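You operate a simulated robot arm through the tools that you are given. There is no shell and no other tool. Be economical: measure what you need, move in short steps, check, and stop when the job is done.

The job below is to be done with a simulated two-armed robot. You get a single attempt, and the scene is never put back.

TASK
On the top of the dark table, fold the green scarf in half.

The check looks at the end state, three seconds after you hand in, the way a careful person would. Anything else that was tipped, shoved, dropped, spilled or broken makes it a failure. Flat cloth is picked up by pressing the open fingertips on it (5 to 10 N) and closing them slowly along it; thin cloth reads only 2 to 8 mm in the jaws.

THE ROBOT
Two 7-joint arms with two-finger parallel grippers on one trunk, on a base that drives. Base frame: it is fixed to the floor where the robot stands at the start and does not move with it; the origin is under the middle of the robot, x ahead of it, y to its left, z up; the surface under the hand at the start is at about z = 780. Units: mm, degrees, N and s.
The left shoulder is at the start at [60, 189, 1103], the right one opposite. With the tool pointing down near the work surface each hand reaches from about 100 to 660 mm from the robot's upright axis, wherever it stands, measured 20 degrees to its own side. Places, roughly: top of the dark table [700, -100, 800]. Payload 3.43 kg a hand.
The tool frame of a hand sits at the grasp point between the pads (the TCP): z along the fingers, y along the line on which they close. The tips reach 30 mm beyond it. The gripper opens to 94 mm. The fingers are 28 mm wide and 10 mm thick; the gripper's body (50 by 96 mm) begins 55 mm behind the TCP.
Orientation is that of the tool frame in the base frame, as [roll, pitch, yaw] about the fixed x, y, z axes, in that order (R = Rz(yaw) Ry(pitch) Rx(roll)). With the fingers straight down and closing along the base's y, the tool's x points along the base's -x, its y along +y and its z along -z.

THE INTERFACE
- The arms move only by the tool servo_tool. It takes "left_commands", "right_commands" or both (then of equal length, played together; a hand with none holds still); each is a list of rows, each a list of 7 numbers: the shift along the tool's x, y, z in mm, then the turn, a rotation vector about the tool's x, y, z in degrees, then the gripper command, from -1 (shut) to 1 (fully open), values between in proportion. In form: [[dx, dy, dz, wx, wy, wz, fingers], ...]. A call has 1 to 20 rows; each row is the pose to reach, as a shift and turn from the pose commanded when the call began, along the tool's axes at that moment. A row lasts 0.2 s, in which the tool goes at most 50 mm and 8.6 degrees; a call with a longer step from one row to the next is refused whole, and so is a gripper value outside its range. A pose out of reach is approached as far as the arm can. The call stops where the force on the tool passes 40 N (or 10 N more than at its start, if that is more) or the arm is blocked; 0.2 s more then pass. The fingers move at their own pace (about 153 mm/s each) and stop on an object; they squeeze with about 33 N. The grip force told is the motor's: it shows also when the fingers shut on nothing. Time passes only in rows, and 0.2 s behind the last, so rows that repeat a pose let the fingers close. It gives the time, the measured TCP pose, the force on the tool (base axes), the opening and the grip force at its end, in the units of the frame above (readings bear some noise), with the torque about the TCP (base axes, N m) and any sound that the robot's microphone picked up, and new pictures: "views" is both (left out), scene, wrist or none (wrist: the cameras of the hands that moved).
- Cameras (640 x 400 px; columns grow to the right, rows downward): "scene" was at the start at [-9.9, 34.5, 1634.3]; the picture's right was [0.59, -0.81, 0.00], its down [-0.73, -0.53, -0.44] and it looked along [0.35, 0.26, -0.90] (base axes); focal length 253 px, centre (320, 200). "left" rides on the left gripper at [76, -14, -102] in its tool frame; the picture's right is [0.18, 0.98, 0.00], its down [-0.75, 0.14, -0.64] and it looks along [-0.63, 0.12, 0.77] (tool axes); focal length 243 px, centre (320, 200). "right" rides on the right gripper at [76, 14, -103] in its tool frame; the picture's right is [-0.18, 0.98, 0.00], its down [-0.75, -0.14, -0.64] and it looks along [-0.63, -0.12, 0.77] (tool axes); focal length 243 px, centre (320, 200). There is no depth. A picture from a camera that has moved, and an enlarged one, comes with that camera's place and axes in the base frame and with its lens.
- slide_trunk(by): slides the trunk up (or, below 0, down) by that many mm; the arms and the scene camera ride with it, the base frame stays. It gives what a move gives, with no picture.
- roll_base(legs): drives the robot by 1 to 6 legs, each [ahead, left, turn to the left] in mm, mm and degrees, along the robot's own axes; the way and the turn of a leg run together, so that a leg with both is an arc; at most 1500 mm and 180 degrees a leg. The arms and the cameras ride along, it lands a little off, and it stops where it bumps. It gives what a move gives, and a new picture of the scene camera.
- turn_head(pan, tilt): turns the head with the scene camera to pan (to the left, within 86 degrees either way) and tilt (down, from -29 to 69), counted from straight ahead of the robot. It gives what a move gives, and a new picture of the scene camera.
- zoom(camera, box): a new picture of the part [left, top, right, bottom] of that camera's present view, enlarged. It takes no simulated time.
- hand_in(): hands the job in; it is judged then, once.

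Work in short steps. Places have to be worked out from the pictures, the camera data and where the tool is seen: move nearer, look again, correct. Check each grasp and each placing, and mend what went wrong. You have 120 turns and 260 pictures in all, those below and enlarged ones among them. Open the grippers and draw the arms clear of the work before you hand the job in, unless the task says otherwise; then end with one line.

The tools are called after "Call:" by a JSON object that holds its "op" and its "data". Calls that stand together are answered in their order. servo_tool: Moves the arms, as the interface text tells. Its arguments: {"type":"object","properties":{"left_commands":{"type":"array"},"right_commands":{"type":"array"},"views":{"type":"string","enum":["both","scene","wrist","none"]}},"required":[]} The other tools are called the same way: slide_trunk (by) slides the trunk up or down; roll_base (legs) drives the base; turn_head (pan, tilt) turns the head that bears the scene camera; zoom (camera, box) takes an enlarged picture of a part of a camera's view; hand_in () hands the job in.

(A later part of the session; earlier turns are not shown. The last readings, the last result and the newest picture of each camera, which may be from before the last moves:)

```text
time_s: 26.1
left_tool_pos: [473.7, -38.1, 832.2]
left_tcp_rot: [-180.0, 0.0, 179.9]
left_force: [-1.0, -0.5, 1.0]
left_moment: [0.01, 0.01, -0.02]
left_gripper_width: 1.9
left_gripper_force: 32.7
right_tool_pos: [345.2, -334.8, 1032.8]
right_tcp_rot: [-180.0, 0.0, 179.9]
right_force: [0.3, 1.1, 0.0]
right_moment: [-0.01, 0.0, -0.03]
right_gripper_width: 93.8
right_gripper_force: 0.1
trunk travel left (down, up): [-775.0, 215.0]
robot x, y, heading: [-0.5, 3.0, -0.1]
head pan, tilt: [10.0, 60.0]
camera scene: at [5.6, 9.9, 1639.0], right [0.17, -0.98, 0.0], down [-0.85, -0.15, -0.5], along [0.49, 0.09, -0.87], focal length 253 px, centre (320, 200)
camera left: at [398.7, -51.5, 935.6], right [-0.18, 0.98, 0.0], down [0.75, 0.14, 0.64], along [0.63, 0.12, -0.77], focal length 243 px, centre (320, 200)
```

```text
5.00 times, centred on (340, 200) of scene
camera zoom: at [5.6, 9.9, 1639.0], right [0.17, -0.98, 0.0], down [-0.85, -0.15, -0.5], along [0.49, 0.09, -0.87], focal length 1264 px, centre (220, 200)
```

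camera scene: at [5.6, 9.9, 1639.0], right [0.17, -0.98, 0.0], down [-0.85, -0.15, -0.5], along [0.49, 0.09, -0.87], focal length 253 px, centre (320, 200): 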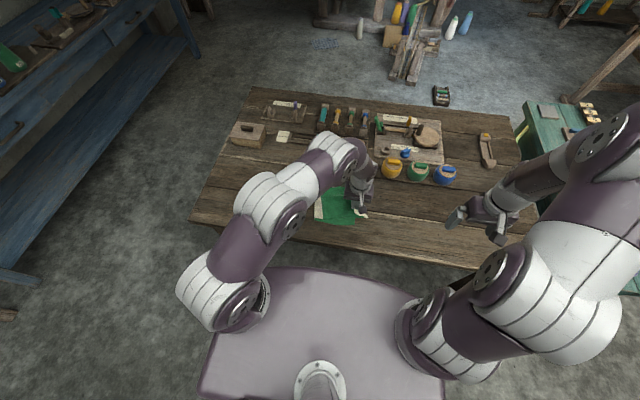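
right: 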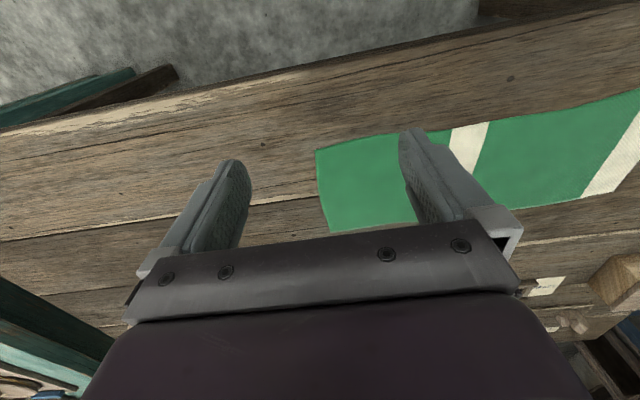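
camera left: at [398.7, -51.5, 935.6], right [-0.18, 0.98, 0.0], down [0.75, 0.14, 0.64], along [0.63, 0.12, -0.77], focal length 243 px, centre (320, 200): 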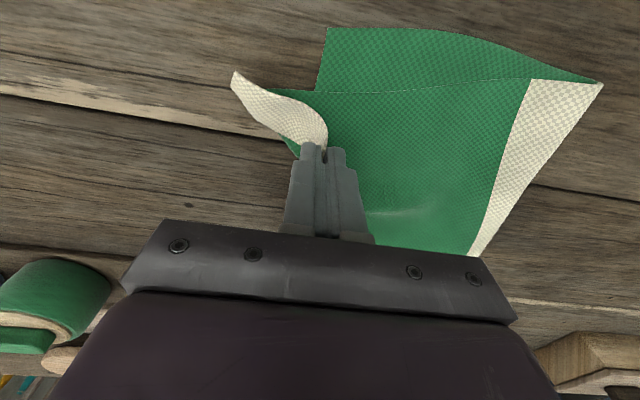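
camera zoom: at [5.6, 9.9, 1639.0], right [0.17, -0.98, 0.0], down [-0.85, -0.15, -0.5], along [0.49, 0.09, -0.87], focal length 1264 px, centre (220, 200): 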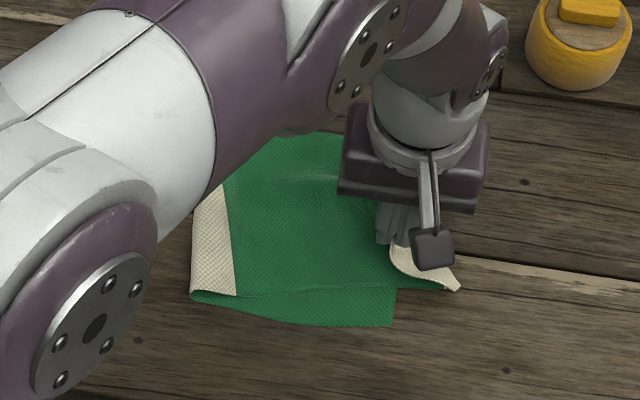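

One row was too long, so I'm re-sending with smaller steps.

Call:
{"op": "servo_tool", "data": {"left_commands": [[0, -3, 10, 0, 0, 0, -1], [0, -3, 14, 0, 0, 0, -1], [0, -3, 14, 0, 0, 0, -0.8], [0, -3, 14, 0, 0, 0, -0.7], [0, -3, 5, 0, 0, 0, -0.7], [0, -3, -35, 0, 0, 0, -0.7], [0, 10, -75, 0, 0, 0, -0.7], [5, 40, -105, 0, 0, 0, -0.7], [15, 80, -125, 0, 0, 0, -0.7], [25, 120, -145, 0, 0, 0, -0.7], [35, 160, -165, 0, 0, 0, -0.7], [45, 205, -170, 0, 0, 0, -0.7], [55, 250, -170, 0, 0, 0, -0.7], [65, 295, -170, 0, 0, 0, -0.7]], "views": "none"}}

Call:
{"op": "zoom", "data": {"camera": "right", "box": [440, 20, 640, 200]}}

Call:
{"op": "zoom", "data": {"camera": "scene", "box": [280, 160, 400, 240]}}

```text
time_s: 29.1
left_tool_pos: [406.9, 258.0, 1004.0]
left_tcp_rot: [-179.9, 0.1, 180.0]
left_force: [-1.2, 1.0, 0.0]
left_moment: [-0.05, 0.04, -0.03]
left_gripper_width: 13.9
left_gripper_force: 0.1
right_tool_pos: [343.3, -333.5, 1033.2]
right_tcp_rot: [-180.0, 0.0, 180.0]
right_force: [-0.9, 0.8, -0.5]
right_moment: [-0.01, -0.02, -0.01]
right_gripper_width: 94.0
right_gripper_force: 0.1
trunk travel left (down, up): [-775.0, 215.0]
robot x, y, heading: [-2.0, -2.2, 0.0]
head pan, tilt: [10.0, 60.0]
```

```text
2.22 times, centred on (540, 110) of right
camera zoom: at [268.1, -318.8, 1136.0], right [0.18, 0.98, 0.0], down [0.75, -0.14, 0.64], along [0.63, -0.12, -0.77], focal length 539 px, centre (-169, 400)
```

zoom: 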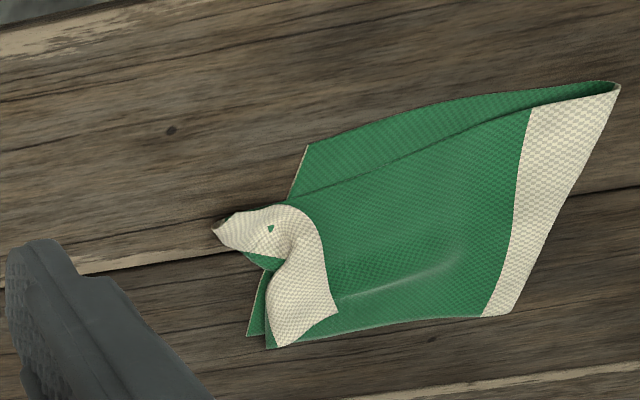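

```text
5.00 times, centred on (340, 200) of scene
camera zoom: at [5.1, 11.5, 1639.0], right [0.17, -0.98, 0.0], down [-0.85, -0.15, -0.5], along [0.49, 0.09, -0.87], focal length 1264 px, centre (220, 200)
```

zoom: 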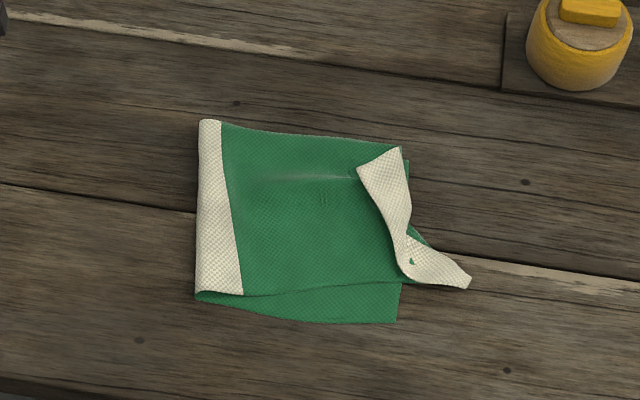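

It's worse than needed: the far part of the flap is still folded back, the near part twisted out, and the fold got pulled to y≈103–126. I'll fix it corner by corner, starting with a close look above the far flap corner at about (532, −1).

Call:
{"op": "servo_tool", "data": {"left_commands": [[-15, -45, 0, 0, 0, 0, -0.5], [-30, -90, 0, 0, 0, 0, -0.5], [-45, -135, 0, 0, 0, 0, -0.5], [-65, -175, 10, 0, 0, 0, -0.5], [-85, -212, 30, 0, 0, 0, -0.5], [-105, -243, 60, 0, 0, 0, -0.5], [-116, -264, 100, 0, 0, 0, -0.5], [-116, -268, 140, 0, 0, 0, -0.5], [-116, -268, 155, 0, 0, 0, -0.5], [-116, -268, 155, 0, 0, 0, -0.5]], "views": "wrist"}}

Call:
{"op": "zoom", "data": {"camera": "right", "box": [440, 20, 640, 200]}}

```text
time_s: 31.3
left_tool_pos: [526.5, -11.6, 850.4]
left_tcp_rot: [180.0, 0.0, -180.0]
left_force: [0.1, -0.2, 0.4]
left_moment: [-0.01, -0.01, -0.02]
left_gripper_width: 23.6
left_gripper_force: 0.0
right_tool_pos: [342.9, -335.7, 1033.3]
right_tcp_rot: [-180.0, 0.0, 180.0]
right_force: [-0.4, -0.2, 0.1]
right_moment: [0.01, -0.01, 0.05]
right_gripper_width: 94.2
right_gripper_force: 0.0
trunk travel left (down, up): [-775.0, 215.0]
robot x, y, heading: [-1.8, -1.8, -0.1]
head pan, tilt: [10.0, 60.0]
camera left: at [450.2, -24.6, 953.0], right [-0.18, 0.98, 0.0], down [0.75, 0.14, 0.64], along [0.63, 0.12, -0.77], focal length 243 px, centre (320, 200)
```

left: 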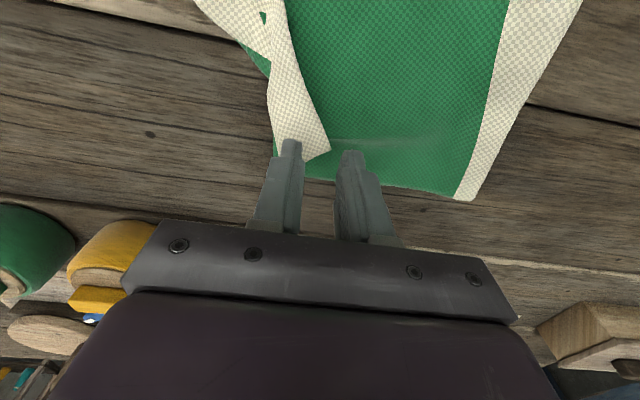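

```text
2.22 times, centred on (540, 110) of right
camera zoom: at [268.4, -320.0, 1135.5], right [0.18, 0.98, 0.0], down [0.75, -0.14, 0.64], along [0.63, -0.12, -0.77], focal length 539 px, centre (-169, 400)
```

zoom: 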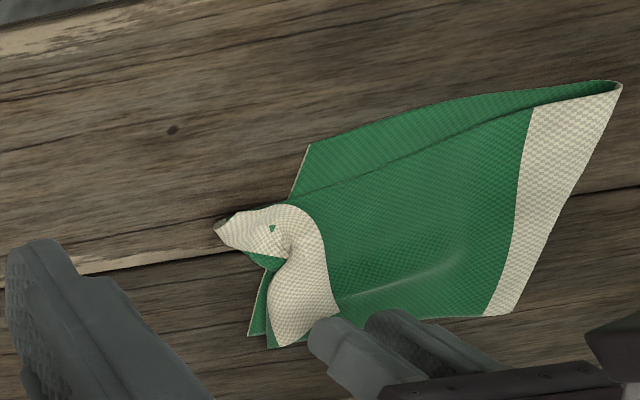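

The flap corner is at about (537, 0). I'll shift +5 in y and descend to light contact.

Call:
{"op": "servo_tool", "data": {"left_commands": [[0, 3, 15, 0, 0, 0, -0.45], [0, 5, 28, 0, 0, 0, -0.45], [0, 5, 34, 0, 0, 0, -0.45], [0, 5, 36, 0, 0, 0, -0.45], [0, 5, 37.5, 0, 0, 0, -0.45], [0, 5, 38, 0, 0, 0, -0.45]], "views": "wrist"}}

```text
time_s: 32.7
left_tool_pos: [525.0, -7.1, 813.9]
left_tcp_rot: [-179.9, 0.1, 180.0]
left_force: [-0.4, 0.8, 11.6]
left_moment: [-0.21, 0.12, 0.03]
left_gripper_width: 25.5
left_gripper_force: 0.1
right_tool_pos: [343.0, -334.4, 1033.8]
right_tcp_rot: [180.0, 0.1, -180.0]
right_force: [0.2, 0.4, 0.3]
right_moment: [-0.01, 0.03, 0.04]
right_gripper_width: 93.8
right_gripper_force: 0.0
trunk travel left (down, up): [-775.0, 215.0]
robot x, y, heading: [1.2, -0.3, -0.2]
head pan, tilt: [10.0, 60.0]
camera left: at [449.3, -19.4, 916.2], right [-0.18, 0.98, 0.0], down [0.75, 0.14, 0.64], along [0.63, 0.12, -0.77], focal length 243 px, centre (320, 200)
```

left: 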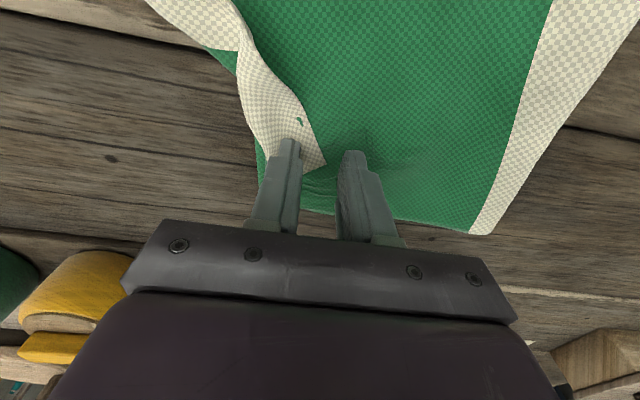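

The corner lies between the fingers, at 11 N. I'll ease off slightly, close slowly and lift a little.

Call:
{"op": "servo_tool", "data": {"left_commands": [[0, 0, -0.8, 0, 0, 0, -0.45], [0, 0, -0.8, 0, 0, 0, -0.52], [0, 0, -0.8, 0, 0, 0, -0.6], [0, 0, -0.8, 0, 0, 0, -0.67], [0, 0, -0.8, 0, 0, 0, -0.74], [0, 0, -0.8, 0, 0, 0, -0.81], [0, 0, -0.8, 0, 0, 0, -0.88], [0, 0, -0.8, 0, 0, 0, -0.95], [0, 0, -0.8, 0, 0, 0, -1], [0, 0, -0.8, 0, 0, 0, -1], [0, 0, -20, 0, 0, 0, -1], [0, 0, -45, 0, 0, 0, -1], [0, 5, -65, 0, 0, 0, -1], [0, 5, -65, 0, 0, 0, -1]], "views": "wrist"}}

Call:
{"op": "zoom", "data": {"camera": "right", "box": [440, 20, 640, 200]}}

Call:
{"op": "zoom", "data": {"camera": "scene", "box": [280, 160, 400, 240]}}

```text
time_s: 35.7
left_tool_pos: [525.8, -2.1, 877.0]
left_tcp_rot: [-179.9, -0.1, 180.0]
left_force: [-0.9, 0.3, -1.2]
left_moment: [0.01, 0.0, -0.03]
left_gripper_width: 1.3
left_gripper_force: 33.0
right_tool_pos: [345.0, -336.0, 1031.8]
right_tcp_rot: [179.9, 0.0, -180.0]
right_force: [0.0, -0.2, -0.4]
right_moment: [0.01, 0.01, 0.0]
right_gripper_width: 94.1
right_gripper_force: 0.1
trunk travel left (down, up): [-775.0, 215.0]
robot x, y, heading: [-0.9, 1.1, 0.1]
head pan, tilt: [10.0, 60.0]
camera left: at [449.4, -14.6, 980.2], right [-0.18, 0.98, 0.0], down [0.75, 0.14, 0.64], along [0.63, 0.12, -0.77], focal length 243 px, centre (320, 200)
```

left: 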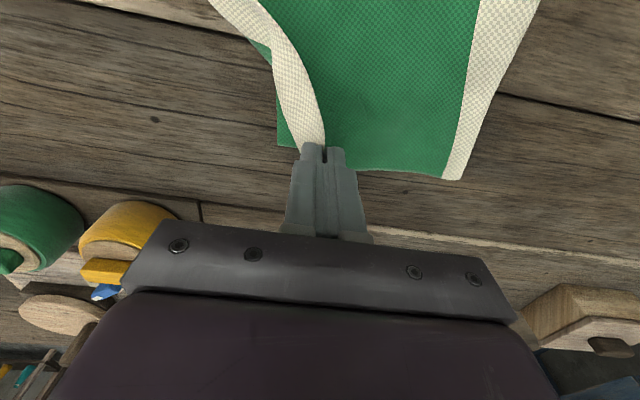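

```text
2.22 times, centred on (540, 110) of right
camera zoom: at [268.6, -320.0, 1135.4], right [0.18, 0.98, 0.0], down [0.75, -0.14, 0.64], along [0.63, -0.12, -0.77], focal length 539 px, centre (-169, 400)
```

zoom: 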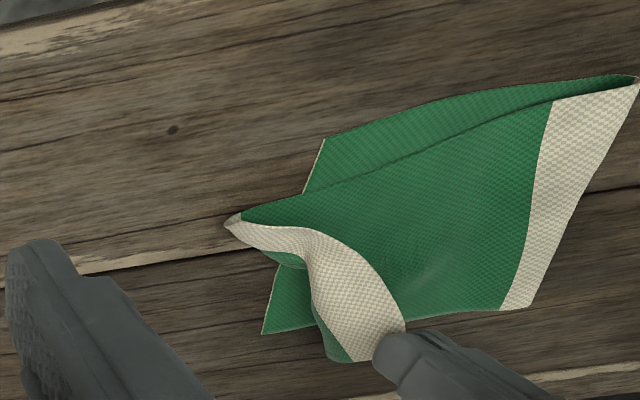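

```text
5.00 times, centred on (340, 200) of scene
camera zoom: at [5.8, 9.6, 1639.0], right [0.17, -0.98, 0.0], down [-0.85, -0.15, -0.5], along [0.49, 0.09, -0.87], focal length 1264 px, centre (220, 200)
```

zoom: 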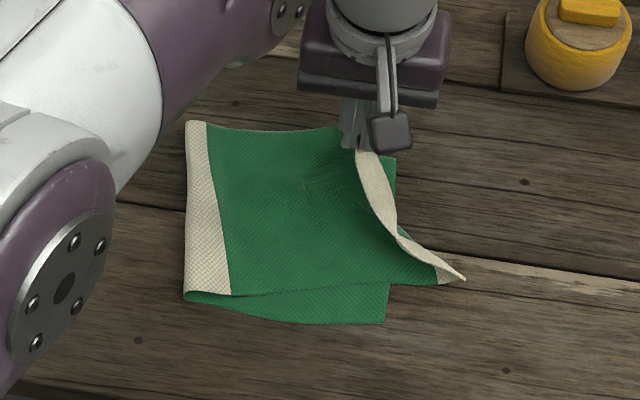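

The far corner is held alone. I'll swing it up and back toward +y to relax the fold line, then check.

Call:
{"op": "servo_tool", "data": {"left_commands": [[0, 15, -30, 0, 0, 0, -1], [0, 40, -50, 0, 0, 0, -1], [-2, 70, -65, 0, 0, 0, -1], [-4, 100, -70, 0, 0, 0, -1], [-6, 130, -70, 0, 0, 0, -1], [-6, 130, -70, 0, 0, 0, -1]], "views": "wrist"}}

Call:
{"op": "zoom", "data": {"camera": "right", "box": [440, 20, 640, 200]}}

Call:
{"op": "zoom", "data": {"camera": "scene", "box": [260, 150, 400, 240]}}

```text
time_s: 37.1
left_tool_pos: [528.5, 129.7, 946.5]
left_tcp_rot: [179.9, -0.1, -180.0]
left_force: [-0.3, 0.4, 0.4]
left_moment: [0.01, -0.01, 0.01]
left_gripper_width: 1.4
left_gripper_force: 32.3
right_tool_pos: [344.1, -334.3, 1031.9]
right_tcp_rot: [179.9, 0.0, -180.0]
right_force: [0.4, -0.2, -0.2]
right_moment: [-0.01, -0.02, -0.02]
right_gripper_width: 94.1
right_gripper_force: 0.2
trunk travel left (down, up): [-775.0, 215.0]
robot x, y, heading: [-2.0, -1.3, 0.2]
head pan, tilt: [10.0, 60.0]
camera left: at [453.8, 115.9, 1049.8], right [-0.18, 0.98, 0.0], down [0.75, 0.14, 0.64], along [0.63, 0.12, -0.77], focal length 243 px, centre (320, 200)
```

left: 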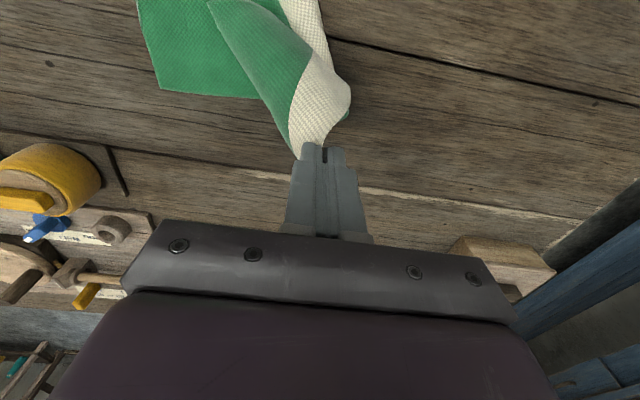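

```text
2.22 times, centred on (540, 110) of right
camera zoom: at [268.5, -320.4, 1135.3], right [0.18, 0.98, 0.0], down [0.75, -0.14, 0.64], along [0.63, -0.12, -0.77], focal length 539 px, centre (-169, 400)
```

zoom: 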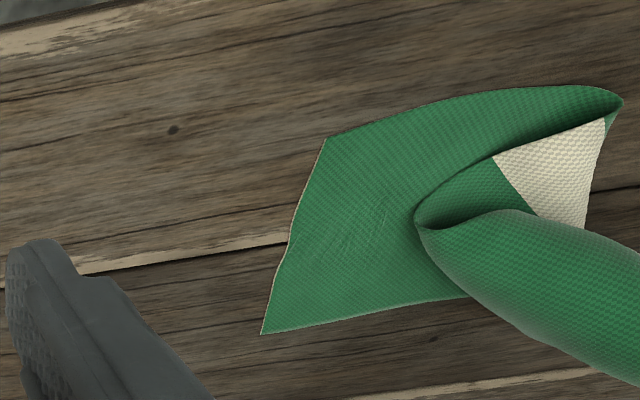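

```text
4.44 times, centred on (330, 195) of scene
camera zoom: at [5.6, 9.0, 1639.0], right [0.17, -0.98, 0.0], down [-0.85, -0.15, -0.5], along [0.49, 0.09, -0.87], focal length 1124 px, centre (276, 222)
```

zoom: 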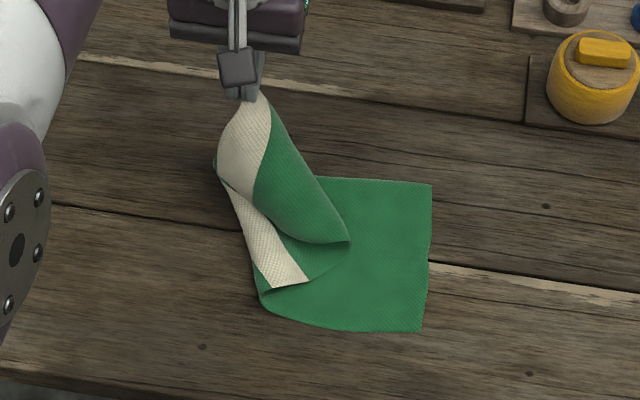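

The bottom layer lies flat (end at y≈−32…−40) and the fold has relaxed. Now I'll lay the far corner on its partner at about (540, −32) along a slack arc, without releasing.

Call:
{"op": "servo_tool", "data": {"left_commands": [[-2, -30, -9, 0, 0, 0, -1], [-4, -68, 6, 0, 0, 0, -1], [-6, -100, 24, 0, 0, 0, -1], [-8, -130, 51, 0, 0, 0, -1], [-10, -148, 84, 0, 0, 0, -1], [-10, -158, 108, 0, 0, 0, -1], [-10, -162, 120, 0, 0, 0, -1], [-10, -162, 120, 0, 0, 0, -1]], "views": "wrist"}}

Call:
{"op": "zoom", "data": {"camera": "right", "box": [440, 20, 640, 200]}}

Call:
{"op": "zoom", "data": {"camera": "scene", "box": [260, 150, 400, 240]}}

```text
time_s: 38.9
left_tool_pos: [540.6, -33.6, 824.8]
left_tcp_rot: [-179.9, 0.1, 180.0]
left_force: [0.4, 0.2, -0.7]
left_moment: [0.0, 0.02, 0.0]
left_gripper_width: 1.4
left_gripper_force: 33.2
right_tool_pos: [343.6, -334.3, 1032.0]
right_tcp_rot: [179.9, 0.0, 180.0]
right_force: [0.6, 0.8, -0.6]
right_moment: [0.01, 0.04, 0.01]
right_gripper_width: 94.1
right_gripper_force: 0.0
trunk travel left (down, up): [-775.0, 215.0]
robot x, y, heading: [-0.3, 1.6, -0.0]
head pan, tilt: [10.0, 60.0]
camera left: at [464.2, -46.4, 928.9], right [-0.18, 0.98, 0.0], down [0.75, 0.14, 0.64], along [0.63, 0.12, -0.77], focal length 243 px, centre (320, 200)
```

left: 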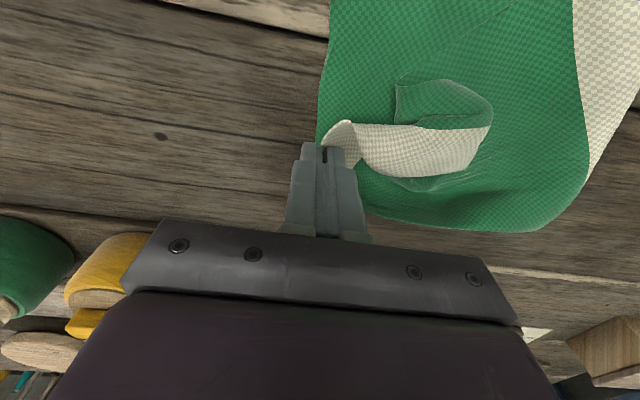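

```text
2.22 times, centred on (540, 110) of right
camera zoom: at [268.5, -319.9, 1135.5], right [0.18, 0.98, 0.0], down [0.75, -0.14, 0.64], along [0.63, -0.12, -0.77], focal length 539 px, centre (-169, 400)
```

zoom: 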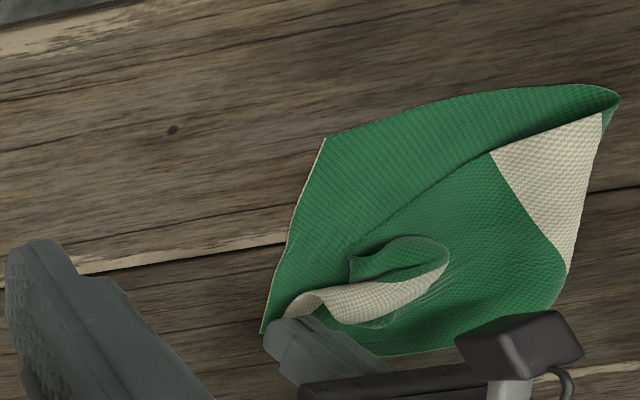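

```text
4.44 times, centred on (330, 195) of scene
camera zoom: at [5.6, 9.9, 1639.0], right [0.17, -0.98, 0.0], down [-0.85, -0.15, -0.5], along [0.49, 0.09, -0.87], focal length 1124 px, centre (276, 222)
```

zoom: 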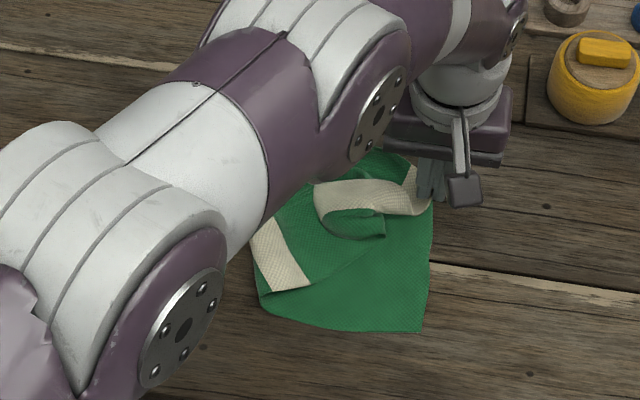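

The far corner is well placed; the near part is curled on top. I'll release the far corner and clear the arm to see the curl.

Call:
{"op": "servo_tool", "data": {"left_commands": [[0, 0, 8, 0, 0, 0, -1], [0, 0, 10, 0, 0, 0, -0.85], [0, 0, 10, 0, 0, 0, -0.75], [0, 0, 0, 0, 0, 0, -0.75], [0, 0, -40, 0, 0, 0, -0.75], [0, 5, -80, 0, 0, 0, -0.75], [5, 30, -115, 0, 0, 0, -0.75], [15, 70, -135, 0, 0, 0, -0.75], [30, 110, -155, 0, 0, 0, -0.75], [45, 150, -170, 0, 0, 0, -0.75], [60, 190, -170, 0, 0, 0, -0.75], [75, 235, -170, 0, 0, 0, -0.75], [90, 280, -170, 0, 0, 0, -0.75]], "views": "none"}}

Call:
{"op": "zoom", "data": {"camera": "right", "box": [440, 20, 640, 200]}}

Call:
{"op": "zoom", "data": {"camera": "scene", "box": [280, 160, 400, 240]}}

```text
time_s: 41.7
left_tool_pos: [449.5, 249.2, 997.1]
left_tcp_rot: [-180.0, 0.0, -180.0]
left_force: [0.8, 0.5, 0.9]
left_moment: [-0.03, 0.01, -0.03]
left_gripper_width: 11.8
left_gripper_force: 0.1
right_tool_pos: [343.7, -334.1, 1033.5]
right_tcp_rot: [-179.9, -0.1, -180.0]
right_force: [0.1, 0.1, 0.2]
right_moment: [-0.04, 0.0, 0.04]
right_gripper_width: 94.0
right_gripper_force: 0.0
trunk travel left (down, up): [-775.0, 215.0]
robot x, y, heading: [1.6, -5.7, -0.0]
head pan, tilt: [10.0, 60.0]
```

```text
2.22 times, centred on (540, 110) of right
camera zoom: at [267.8, -318.8, 1136.0], right [0.18, 0.98, 0.0], down [0.75, -0.14, 0.64], along [0.63, -0.12, -0.77], focal length 539 px, centre (-169, 400)
```

zoom: 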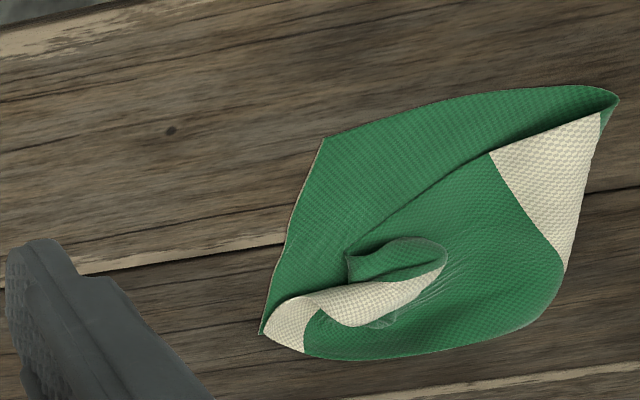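

```text
5.00 times, centred on (340, 200) of scene
camera zoom: at [4.7, 11.5, 1639.0], right [0.17, -0.98, 0.0], down [-0.85, -0.15, -0.5], along [0.49, 0.09, -0.87], focal length 1264 px, centre (220, 200)
```

zoom: 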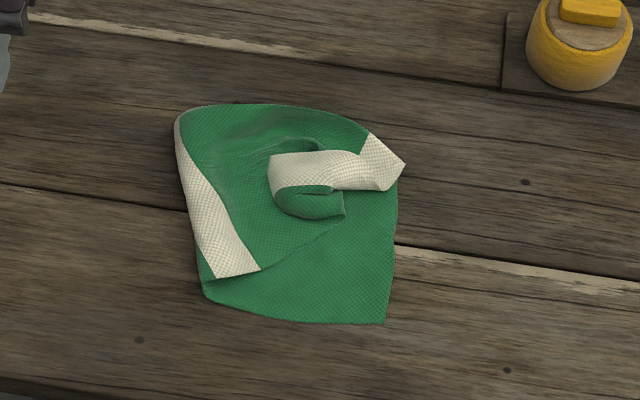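

The far corner matches its partner. The near corner is tucked under the white strip, and an exposed near-edge flap sits at about (497, 4), so I'll position above that flap.

Call:
{"op": "servo_tool", "data": {"left_commands": [[-10, -45, 0, 0, 0, 0, -0.5], [-20, -90, 0, 0, 0, 0, -0.5], [-30, -135, 10, 0, 0, 0, -0.5], [-40, -175, 35, 0, 0, 0, -0.5], [-46, -210, 65, 0, 0, 0, -0.5], [-46, -235, 105, 0, 0, 0, -0.5], [-46, -238, 145, 0, 0, 0, -0.5], [-46, -238, 145, 0, 0, 0, -0.5]], "views": "wrist"}}

Call:
{"op": "zoom", "data": {"camera": "left", "box": [200, 0, 440, 180]}}

```text
time_s: 43.5
left_tool_pos: [496.2, 7.2, 850.3]
left_tcp_rot: [-180.0, -0.1, -179.9]
left_force: [-0.3, -0.2, 0.2]
left_moment: [-0.01, 0.01, 0.0]
left_gripper_width: 23.3
left_gripper_force: 0.1
right_tool_pos: [343.2, -334.4, 1031.3]
right_tcp_rot: [-180.0, 0.0, 179.9]
right_force: [-0.1, 0.2, -0.6]
right_moment: [0.02, -0.01, -0.01]
right_gripper_width: 94.2
right_gripper_force: 0.0
trunk travel left (down, up): [-775.0, 215.0]
robot x, y, heading: [2.8, -0.6, -0.1]
head pan, tilt: [10.0, 60.0]
camera left: at [420.3, -5.0, 953.3], right [-0.18, 0.98, 0.0], down [0.75, 0.14, 0.64], along [0.63, 0.12, -0.77], focal length 243 px, centre (320, 200)
```

left: 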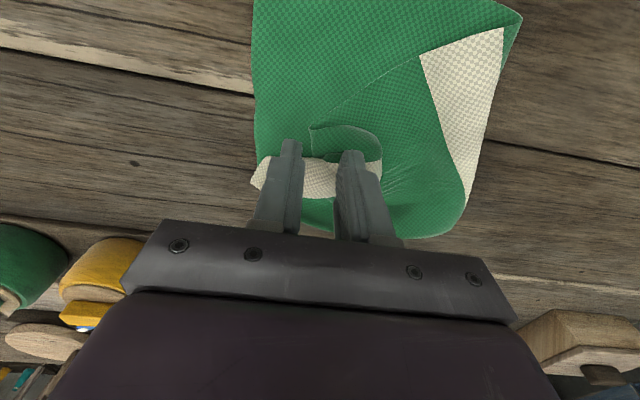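

```text
2.22 times, centred on (320, 90) of left
camera zoom: at [420.3, -5.0, 953.3], right [-0.18, 0.98, 0.0], down [0.75, 0.14, 0.64], along [0.63, 0.12, -0.77], focal length 539 px, centre (320, 444)
```

zoom: 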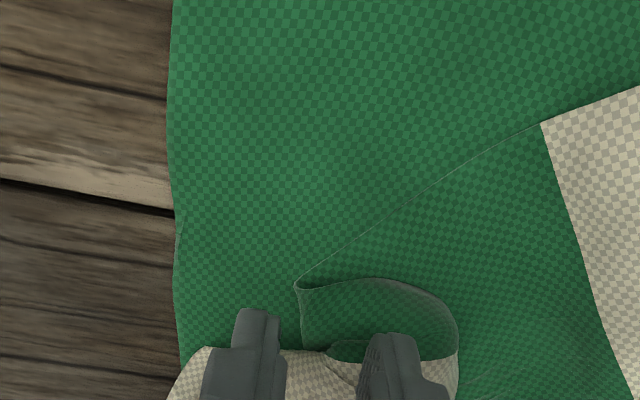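

The flap's exposed edge spans x≈492–516 at y≈2–7. I'll shift a little so the −y finger lands just outside it, and descend.

Call:
{"op": "servo_tool", "data": {"left_commands": [[-4, 5, 12, 0, 0, 0, -0.5], [-5, 6, 26, 0, 0, 0, -0.5], [-5, 6, 33, 0, 0, 0, -0.5], [-5, 6, 35.5, 0, 0, 0, -0.5], [-5, 6, 36.5, 0, 0, 0, -0.5]], "views": "wrist"}}

```text
time_s: 44.7
left_tool_pos: [502.1, 15.3, 814.3]
left_tcp_rot: [-180.0, 0.0, 179.9]
left_force: [0.3, 0.4, 2.3]
left_moment: [0.06, -0.03, 0.01]
left_gripper_width: 23.3
left_gripper_force: 0.1
right_tool_pos: [344.1, -335.1, 1032.2]
right_tcp_rot: [180.0, 0.0, 180.0]
right_force: [0.2, 0.3, 0.1]
right_moment: [0.01, 0.0, -0.01]
right_gripper_width: 94.1
right_gripper_force: 0.1
trunk travel left (down, up): [-775.0, 215.0]
robot x, y, heading: [0.9, 2.2, 0.1]
head pan, tilt: [10.0, 60.0]
camera left: at [425.9, 1.7, 917.4], right [-0.18, 0.98, 0.0], down [0.75, 0.14, 0.64], along [0.63, 0.12, -0.77], focal length 243 px, centre (320, 200)
```

left: 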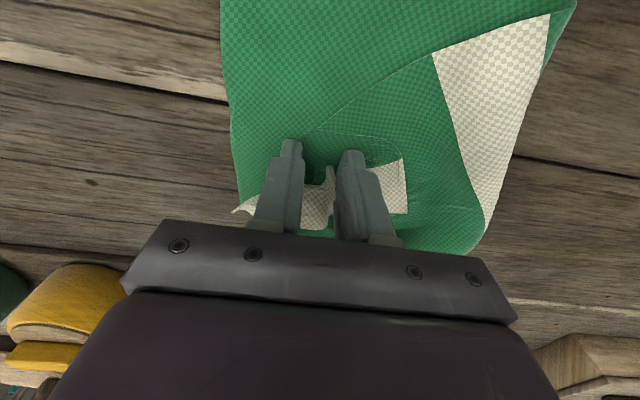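

Surprise: the strip's left end with a sharp corner is the scarf's near end corner itself, at about (492, 66). I'll rise and reposition over that corner.

Call:
{"op": "servo_tool", "data": {"left_commands": [[0, 0, -20, 0, 0, 0, -0.5], [3, 12, -36, 0, 0, 0, -0.45], [8, 35, -36, 0, 0, 0, -0.45], [10, 46, -36, 0, 0, 0, -0.45], [10, 46, -36, 0, 0, 0, -0.45]], "views": "wrist"}}

Call:
{"op": "zoom", "data": {"camera": "left", "box": [200, 60, 420, 200]}}

Call:
{"op": "zoom", "data": {"camera": "right", "box": [440, 20, 640, 200]}}

```text
time_s: 45.9
left_tool_pos: [491.9, 61.7, 852.0]
left_tcp_rot: [179.9, 0.0, -180.0]
left_force: [0.3, -0.1, -0.2]
left_moment: [-0.02, 0.02, 0.01]
left_gripper_width: 25.9
left_gripper_force: 0.0
right_tool_pos: [343.6, -335.0, 1032.5]
right_tcp_rot: [-180.0, 0.0, -180.0]
right_force: [1.1, -0.2, 0.7]
right_moment: [-0.02, -0.03, -0.02]
right_gripper_width: 93.8
right_gripper_force: 0.0
trunk travel left (down, up): [-775.0, 215.0]
robot x, y, heading: [2.8, 0.4, -0.1]
head pan, tilt: [10.0, 60.0]
camera left: at [415.5, 48.0, 954.3], right [-0.18, 0.98, 0.0], down [0.75, 0.14, 0.64], along [0.63, 0.12, -0.77], focal length 243 px, centre (320, 200)
```

left: 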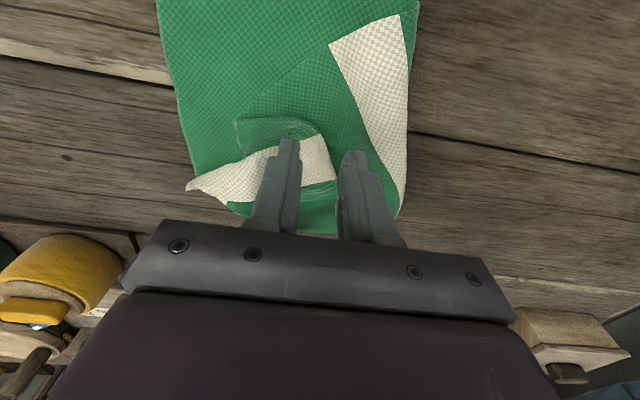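

```text
2.86 times, centred on (310, 130) of left
camera zoom: at [415.5, 48.0, 954.3], right [-0.18, 0.98, 0.0], down [0.75, 0.14, 0.64], along [0.63, 0.12, -0.77], focal length 693 px, centre (349, 400)
```

zoom: 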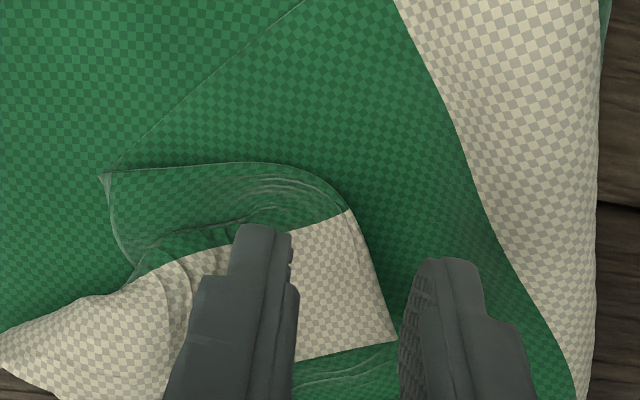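

```text
2.22 times, centred on (540, 110) of right
camera zoom: at [268.6, -320.0, 1135.4], right [0.18, 0.98, 0.0], down [0.75, -0.14, 0.64], along [0.63, -0.12, -0.77], focal length 539 px, centre (-169, 400)
```

zoom: 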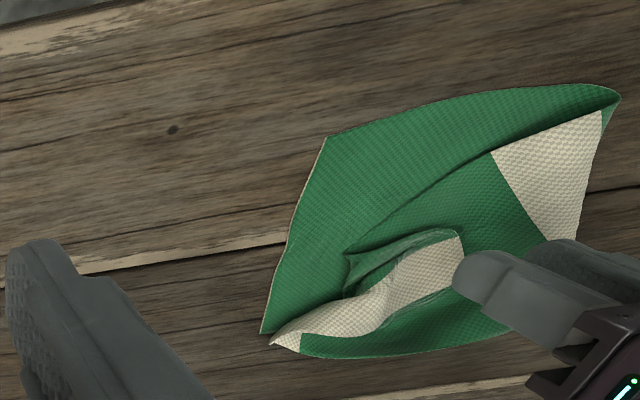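

Now clear: the near part is flipped over, and the true near corner is at about (528, 84), with its near edge running to (490, 63). I'll move over it and descend.

Call:
{"op": "servo_tool", "data": {"left_commands": [[-15, 8, 5, 0, 0, 0, -0.4], [-26, 14, 15, 0, 0, 0, -0.4], [-26, 14, 28, 0, 0, 0, -0.4], [-26, 14, 35, 0, 0, 0, -0.4], [-26, 14, 37, 0, 0, 0, -0.4], [-26, 14, 38, 0, 0, 0, -0.4]], "views": "wrist"}}

```text
time_s: 47.3
left_tool_pos: [517.3, 75.0, 813.3]
left_tcp_rot: [-180.0, 0.1, 179.9]
left_force: [-0.8, 1.0, 6.0]
left_moment: [-0.07, 0.02, -0.03]
left_gripper_width: 27.6
left_gripper_force: 0.0
right_tool_pos: [343.5, -334.1, 1033.7]
right_tcp_rot: [-180.0, 0.0, -179.9]
right_force: [0.2, 0.3, 0.1]
right_moment: [-0.03, 0.0, 0.0]
right_gripper_width: 93.9
right_gripper_force: 0.1
trunk travel left (down, up): [-775.0, 215.0]
robot x, y, heading: [-3.0, -1.3, 0.1]
head pan, tilt: [10.0, 60.0]
camera left: at [441.8, 61.8, 916.2], right [-0.18, 0.98, 0.0], down [0.75, 0.14, 0.64], along [0.63, 0.12, -0.77], focal length 243 px, centre (320, 200)
```

left: 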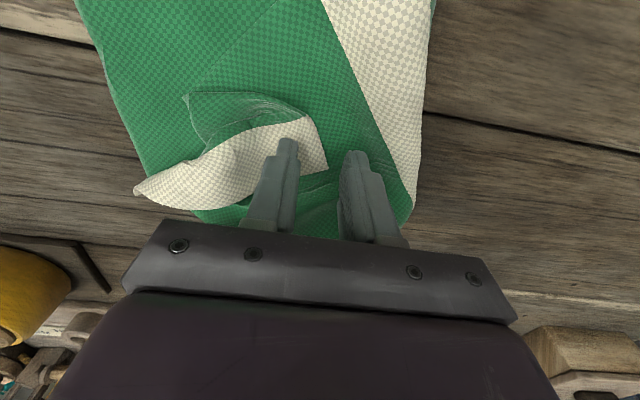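

The corner is between the fingers at 6 N. I'll close slowly and lift.

Call:
{"op": "servo_tool", "data": {"left_commands": [[0, 0, 0, 0, 0, 0, -0.5], [0, 0, 0, 0, 0, 0, -0.58], [0, 0, 0, 0, 0, 0, -0.66], [0, 0, 0, 0, 0, 0, -0.74], [0, 0, 0, 0, 0, 0, -0.82], [0, 0, 0, 0, 0, 0, -0.9], [0, 0, 0, 0, 0, 0, -1], [0, 0, 0, 0, 0, 0, -1], [0, 0, 0, 0, 0, 0, -1], [0, 0, -20, 0, 0, 0, -1], [0, 0, -50, 0, 0, 0, -1], [0, 0, -80, 0, 0, 0, -1], [0, 0, -100, 0, 0, 0, -1], [0, 0, -100, 0, 0, 0, -1]], "views": "wrist"}}

Call:
{"op": "zoom", "data": {"camera": "right", "box": [440, 20, 640, 200]}}

Call:
{"op": "zoom", "data": {"camera": "scene", "box": [280, 150, 400, 240]}}

```text
time_s: 50.3
left_tool_pos: [518.1, 73.6, 913.2]
left_tcp_rot: [179.9, -0.1, 180.0]
left_force: [-0.2, 0.4, 0.4]
left_moment: [-0.01, -0.03, 0.0]
left_gripper_width: 0.0
left_gripper_force: 33.2
right_tool_pos: [344.2, -334.9, 1033.0]
right_tcp_rot: [-180.0, 0.0, 180.0]
right_force: [1.1, -1.0, -0.4]
right_moment: [0.0, 0.0, -0.03]
right_gripper_width: 94.1
right_gripper_force: 0.1
trunk travel left (down, up): [-775.0, 215.0]
robot x, y, heading: [-0.2, -1.1, -0.0]
head pan, tilt: [10.0, 60.0]
camera left: at [442.2, 60.5, 1015.5], right [-0.18, 0.98, 0.0], down [0.75, 0.14, 0.64], along [0.63, 0.12, -0.77], focal length 243 px, centre (320, 200)
```

left: 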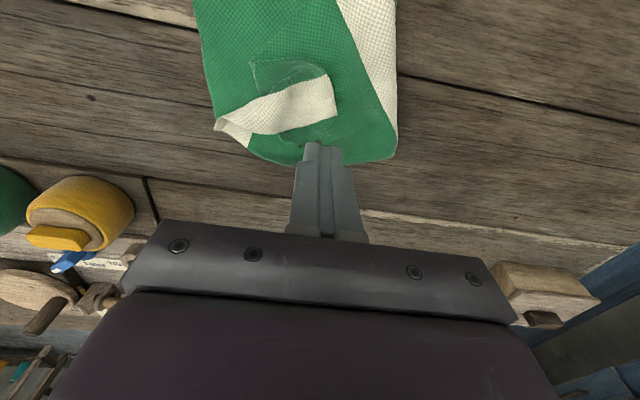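

```text
2.22 times, centred on (540, 110) of right
camera zoom: at [268.7, -319.9, 1135.4], right [0.18, 0.98, 0.0], down [0.75, -0.14, 0.64], along [0.63, -0.12, -0.77], focal length 539 px, centre (-169, 400)
```

zoom: 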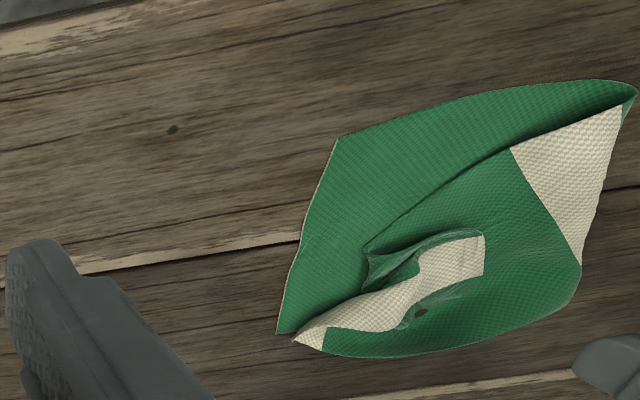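

```text
4.44 times, centred on (340, 195) of scene
camera zoom: at [6.0, 9.8, 1639.0], right [0.17, -0.98, 0.0], down [-0.85, -0.15, -0.5], along [0.49, 0.09, -0.87], focal length 1124 px, centre (231, 222)
```

zoom: 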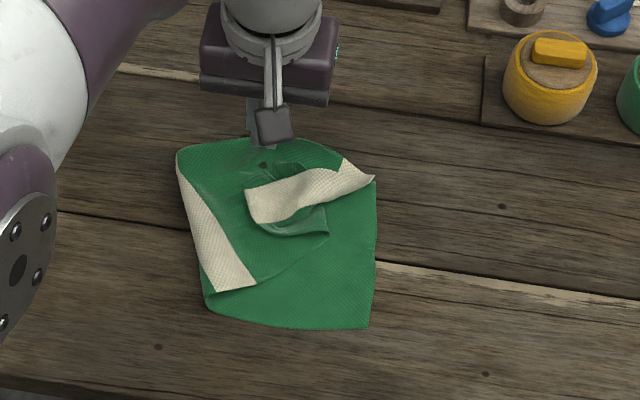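

The grip missed (0.0 mm) and the cloth shifted about 8 mm to +y. The strip's free end is now at x 491–526, y 79–93. I'll retry more centrally and with firmer pressure.

Call:
{"op": "servo_tool", "data": {"left_commands": [[6, 2, 30, 0, 0, 0, -0.6], [14, 3, 60, 0, 0, 0, -0.38], [14, 3, 85, 0, 0, 0, -0.38], [14, 3, 97, 0, 0, 0, -0.38], [14, 3, 100, 0, 0, 0, -0.38], [14, 3, 101, 0, 0, 0, -0.38]], "views": "wrist"}}

```text
time_s: 51.7
left_tool_pos: [504.0, 76.0, 812.4]
left_tcp_rot: [180.0, 0.3, -180.0]
left_force: [-1.8, -0.1, 11.9]
left_moment: [-0.29, 0.04, -0.03]
left_gripper_width: 29.4
left_gripper_force: 0.0
right_tool_pos: [342.8, -334.2, 1033.5]
right_tcp_rot: [180.0, 0.1, 180.0]
right_force: [0.1, 0.8, 0.1]
right_moment: [0.0, 0.0, 0.0]
right_gripper_width: 94.0
right_gripper_force: 0.1
trunk travel left (down, up): [-775.0, 215.0]
robot x, y, heading: [0.7, 0.4, -0.1]
head pan, tilt: [10.0, 60.0]
camera left: at [428.2, 63.4, 916.0], right [-0.18, 0.98, 0.0], down [0.75, 0.14, 0.64], along [0.63, 0.12, -0.76], focal length 243 px, centre (320, 200)
```

left: 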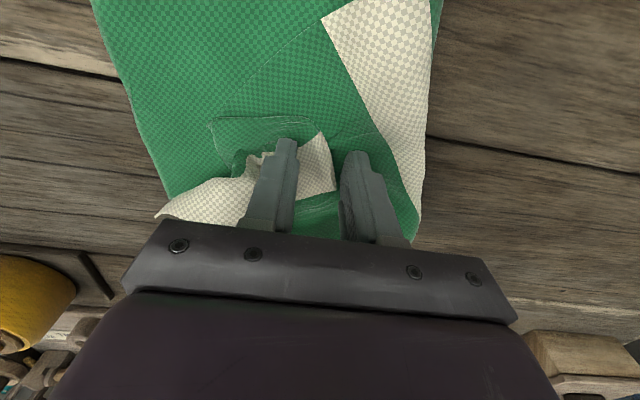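

The strip's end is between the fingers with about 12 N. Closing slowly again.

Call:
{"op": "servo_tool", "data": {"left_commands": [[0, 0, -0.3, 0, 0, 0, -0.45], [0, 0, -0.3, 0, 0, 0, -0.52], [0, 0, -0.3, 0, 0, 0, -0.59], [0, 0, -0.3, 0, 0, 0, -0.66], [0, 0, -0.3, 0, 0, 0, -0.73], [0, 0, -0.3, 0, 0, 0, -0.8], [0, 0, -0.3, 0, 0, 0, -0.87], [0, 0, -0.3, 0, 0, 0, -0.94], [0, 0, -0.3, 0, 0, 0, -1], [0, 0, -0.3, 0, 0, 0, -1], [0, 0, -0.3, 0, 0, 0, -1], [0, 0, -20, 0, 0, 0, -1], [0, 0, -50, 0, 0, 0, -1], [0, 0, -50, 0, 0, 0, -1]], "views": "wrist"}}

Call:
{"op": "zoom", "data": {"camera": "right", "box": [440, 20, 640, 200]}}

Call:
{"op": "zoom", "data": {"camera": "scene", "box": [280, 150, 400, 240]}}

```text
time_s: 54.7
left_tool_pos: [505.4, 77.7, 862.6]
left_tcp_rot: [-180.0, -0.1, -180.0]
left_force: [-0.1, 0.2, -0.3]
left_moment: [-0.02, 0.0, -0.02]
left_gripper_width: 2.1
left_gripper_force: 33.3
right_tool_pos: [345.1, -333.9, 1032.1]
right_tcp_rot: [180.0, 0.0, -179.9]
right_force: [1.0, -0.1, -0.4]
right_moment: [0.01, -0.01, -0.02]
right_gripper_width: 94.0
right_gripper_force: 0.0
trunk travel left (down, up): [-775.0, 215.0]
robot x, y, heading: [0.1, 0.5, 0.1]
head pan, tilt: [10.0, 60.0]
camera left: at [429.4, 64.4, 966.0], right [-0.18, 0.98, 0.0], down [0.75, 0.14, 0.64], along [0.63, 0.12, -0.77], focal length 243 px, centre (320, 200)
```

left: 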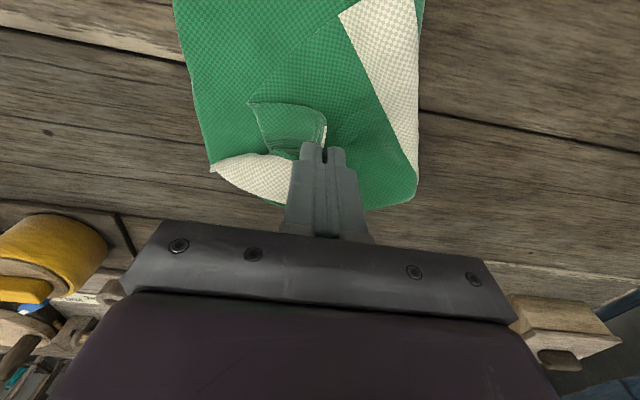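

```text
2.22 times, centred on (540, 110) of right
camera zoom: at [269.2, -319.7, 1135.3], right [0.18, 0.98, 0.0], down [0.75, -0.14, 0.64], along [0.63, -0.12, -0.77], focal length 539 px, centre (-169, 400)
```

zoom: 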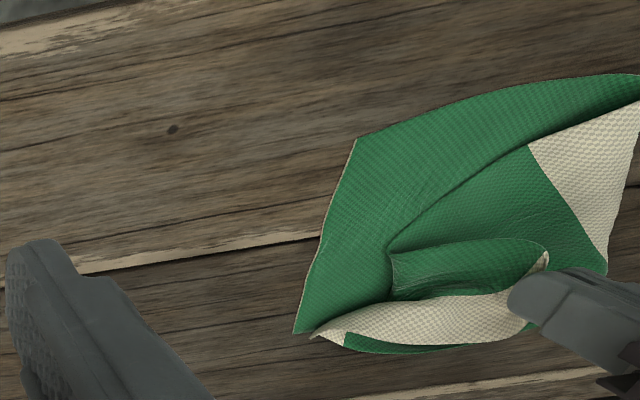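

```text
4.44 times, centred on (340, 195) of scene
camera zoom: at [6.7, 10.0, 1638.9], right [0.17, -0.98, 0.0], down [-0.85, -0.15, -0.5], along [0.49, 0.09, -0.87], focal length 1124 px, centre (231, 222)
```

zoom: 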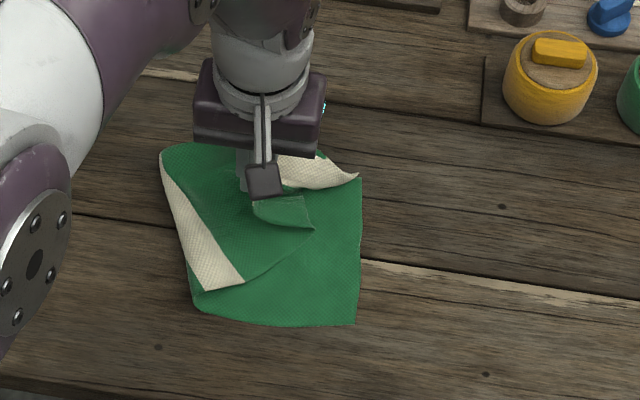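

Grasped at 2.1 mm. The scarf's bottom end is now at y≈−7 (far) to −20 (near). I'll carry this near corner up and over to about (416, −14).

Call:
{"op": "servo_tool", "data": {"left_commands": [[5, -8, -39, 0, 0, 0, -1], [18, -18, -68, 0, 0, 0, -1], [38, -33, -74, 0, 0, 0, -1], [60, -50, -62, 0, 0, 0, -1], [75, -68, -38, 0, 0, 0, -1], [85, -83, -6, 0, 0, 0, -1], [88, -90, 20, 0, 0, 0, -1], [88, -92, 32, 0, 0, 0, -1], [88, -92, 32, 0, 0, 0, -1]], "views": "wrist"}}

Call:
{"op": "zoom", "data": {"camera": "right", "box": [440, 20, 640, 200]}}

Call:
{"op": "zoom", "data": {"camera": "scene", "box": [280, 150, 400, 240]}}

```text
time_s: 56.7
left_tool_pos: [415.8, -14.4, 830.1]
left_tcp_rot: [180.0, 0.0, -179.9]
left_force: [0.3, 0.2, -0.7]
left_moment: [0.0, 0.02, 0.01]
left_gripper_width: 1.7
left_gripper_force: 33.1
right_tool_pos: [343.7, -334.2, 1032.7]
right_tcp_rot: [180.0, 0.0, -179.9]
right_force: [-0.4, 1.2, 0.3]
right_moment: [0.01, 0.01, 0.0]
right_gripper_width: 93.8
right_gripper_force: 0.0
trunk travel left (down, up): [-775.0, 215.0]
robot x, y, heading: [2.6, 1.0, -0.3]
head pan, tilt: [10.0, 60.0]
camera left: at [340.0, -27.3, 932.3], right [-0.18, 0.98, 0.0], down [0.75, 0.14, 0.64], along [0.63, 0.12, -0.77], focal length 243 px, centre (320, 200)
```

left: 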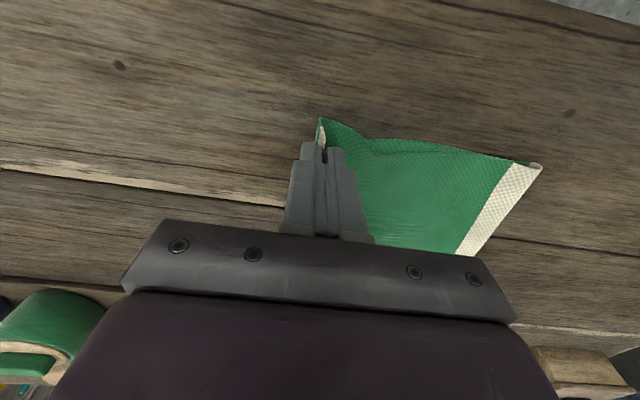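

```text
2.22 times, centred on (540, 110) of right
camera zoom: at [268.4, -319.9, 1135.5], right [0.18, 0.98, 0.0], down [0.75, -0.14, 0.64], along [0.63, -0.12, -0.77], focal length 539 px, centre (-169, 400)
```

zoom: 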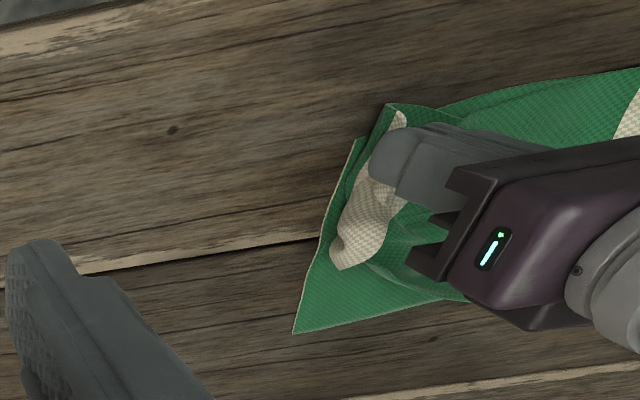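

```text
4.44 times, centred on (340, 195) of scene
camera zoom: at [5.5, 9.8, 1639.0], right [0.17, -0.98, 0.0], down [-0.85, -0.15, -0.5], along [0.49, 0.09, -0.87], focal length 1124 px, centre (231, 222)
```

zoom: 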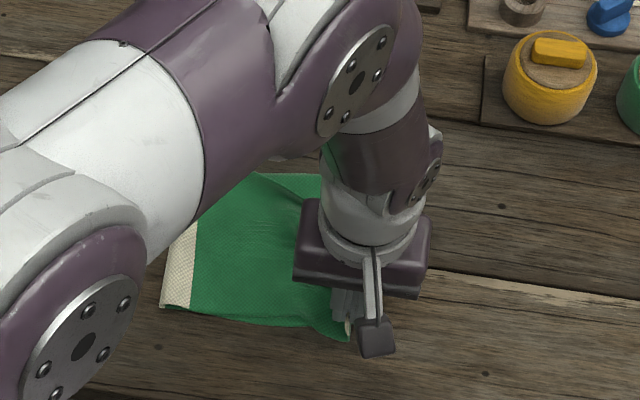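

The near side is now in place. I'll release gently, retreat and look.

Call:
{"op": "servo_tool", "data": {"left_commands": [[0, 0, 12, 0, 0, 0, -1], [0, 0, 15, 0, 0, 0, -0.85], [0, 0, 15, 0, 0, 0, -0.75], [0, 0, 5, 0, 0, 0, -0.75], [0, 0, -35, 0, 0, 0, -0.75], [0, 0, -80, 0, 0, 0, -0.75], [0, 25, -115, 0, 0, 0, -0.75], [0, 65, -135, 0, 0, 0, -0.75], [0, 105, -155, 0, 0, 0, -0.75], [0, 145, -170, 0, 0, 0, -0.75], [0, 190, -170, 0, 0, 0, -0.75], [0, 235, -170, 0, 0, 0, -0.75], [0, 275, -170, 0, 0, 0, -0.75]], "views": "none"}}

Call:
{"op": "zoom", "data": {"camera": "right", "box": [440, 20, 640, 200]}}

Call:
{"op": "zoom", "data": {"camera": "scene", "box": [280, 160, 400, 240]}}

```text
time_s: 59.5
left_tool_pos: [414.9, 261.1, 998.2]
left_tcp_rot: [-179.9, 0.0, -180.0]
left_force: [0.4, 0.2, 1.0]
left_moment: [-0.03, 0.05, -0.01]
left_gripper_width: 12.2
left_gripper_force: 0.1
right_tool_pos: [345.4, -333.6, 1033.5]
right_tcp_rot: [-179.8, 0.0, -179.9]
right_force: [0.4, -0.1, 0.6]
right_moment: [-0.01, 0.02, 0.0]
right_gripper_width: 94.0
right_gripper_force: 0.0
trunk travel left (down, up): [-775.0, 215.0]
robot x, y, heading: [1.3, -0.9, -0.2]
head pan, tilt: [10.0, 60.0]
```

```text
2.22 times, centred on (540, 110) of right
camera zoom: at [268.5, -318.9, 1135.8], right [0.18, 0.98, 0.0], down [0.75, -0.14, 0.64], along [0.63, -0.12, -0.77], focal length 539 px, centre (-169, 400)
```

zoom: 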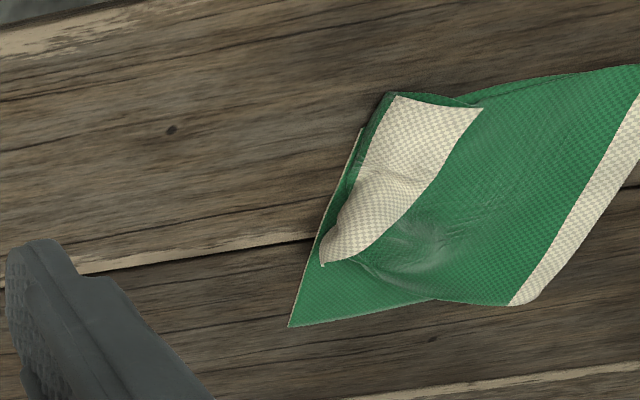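

```text
5.00 times, centred on (340, 200) of scene
camera zoom: at [5.7, 11.3, 1639.0], right [0.17, -0.98, 0.0], down [-0.85, -0.15, -0.5], along [0.49, 0.09, -0.87], focal length 1264 px, centre (220, 200)
```

zoom: 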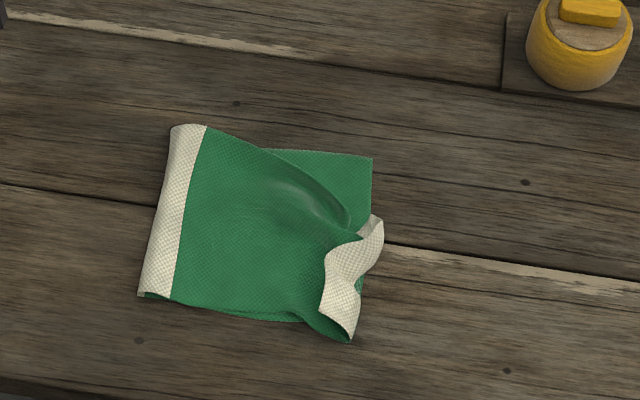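

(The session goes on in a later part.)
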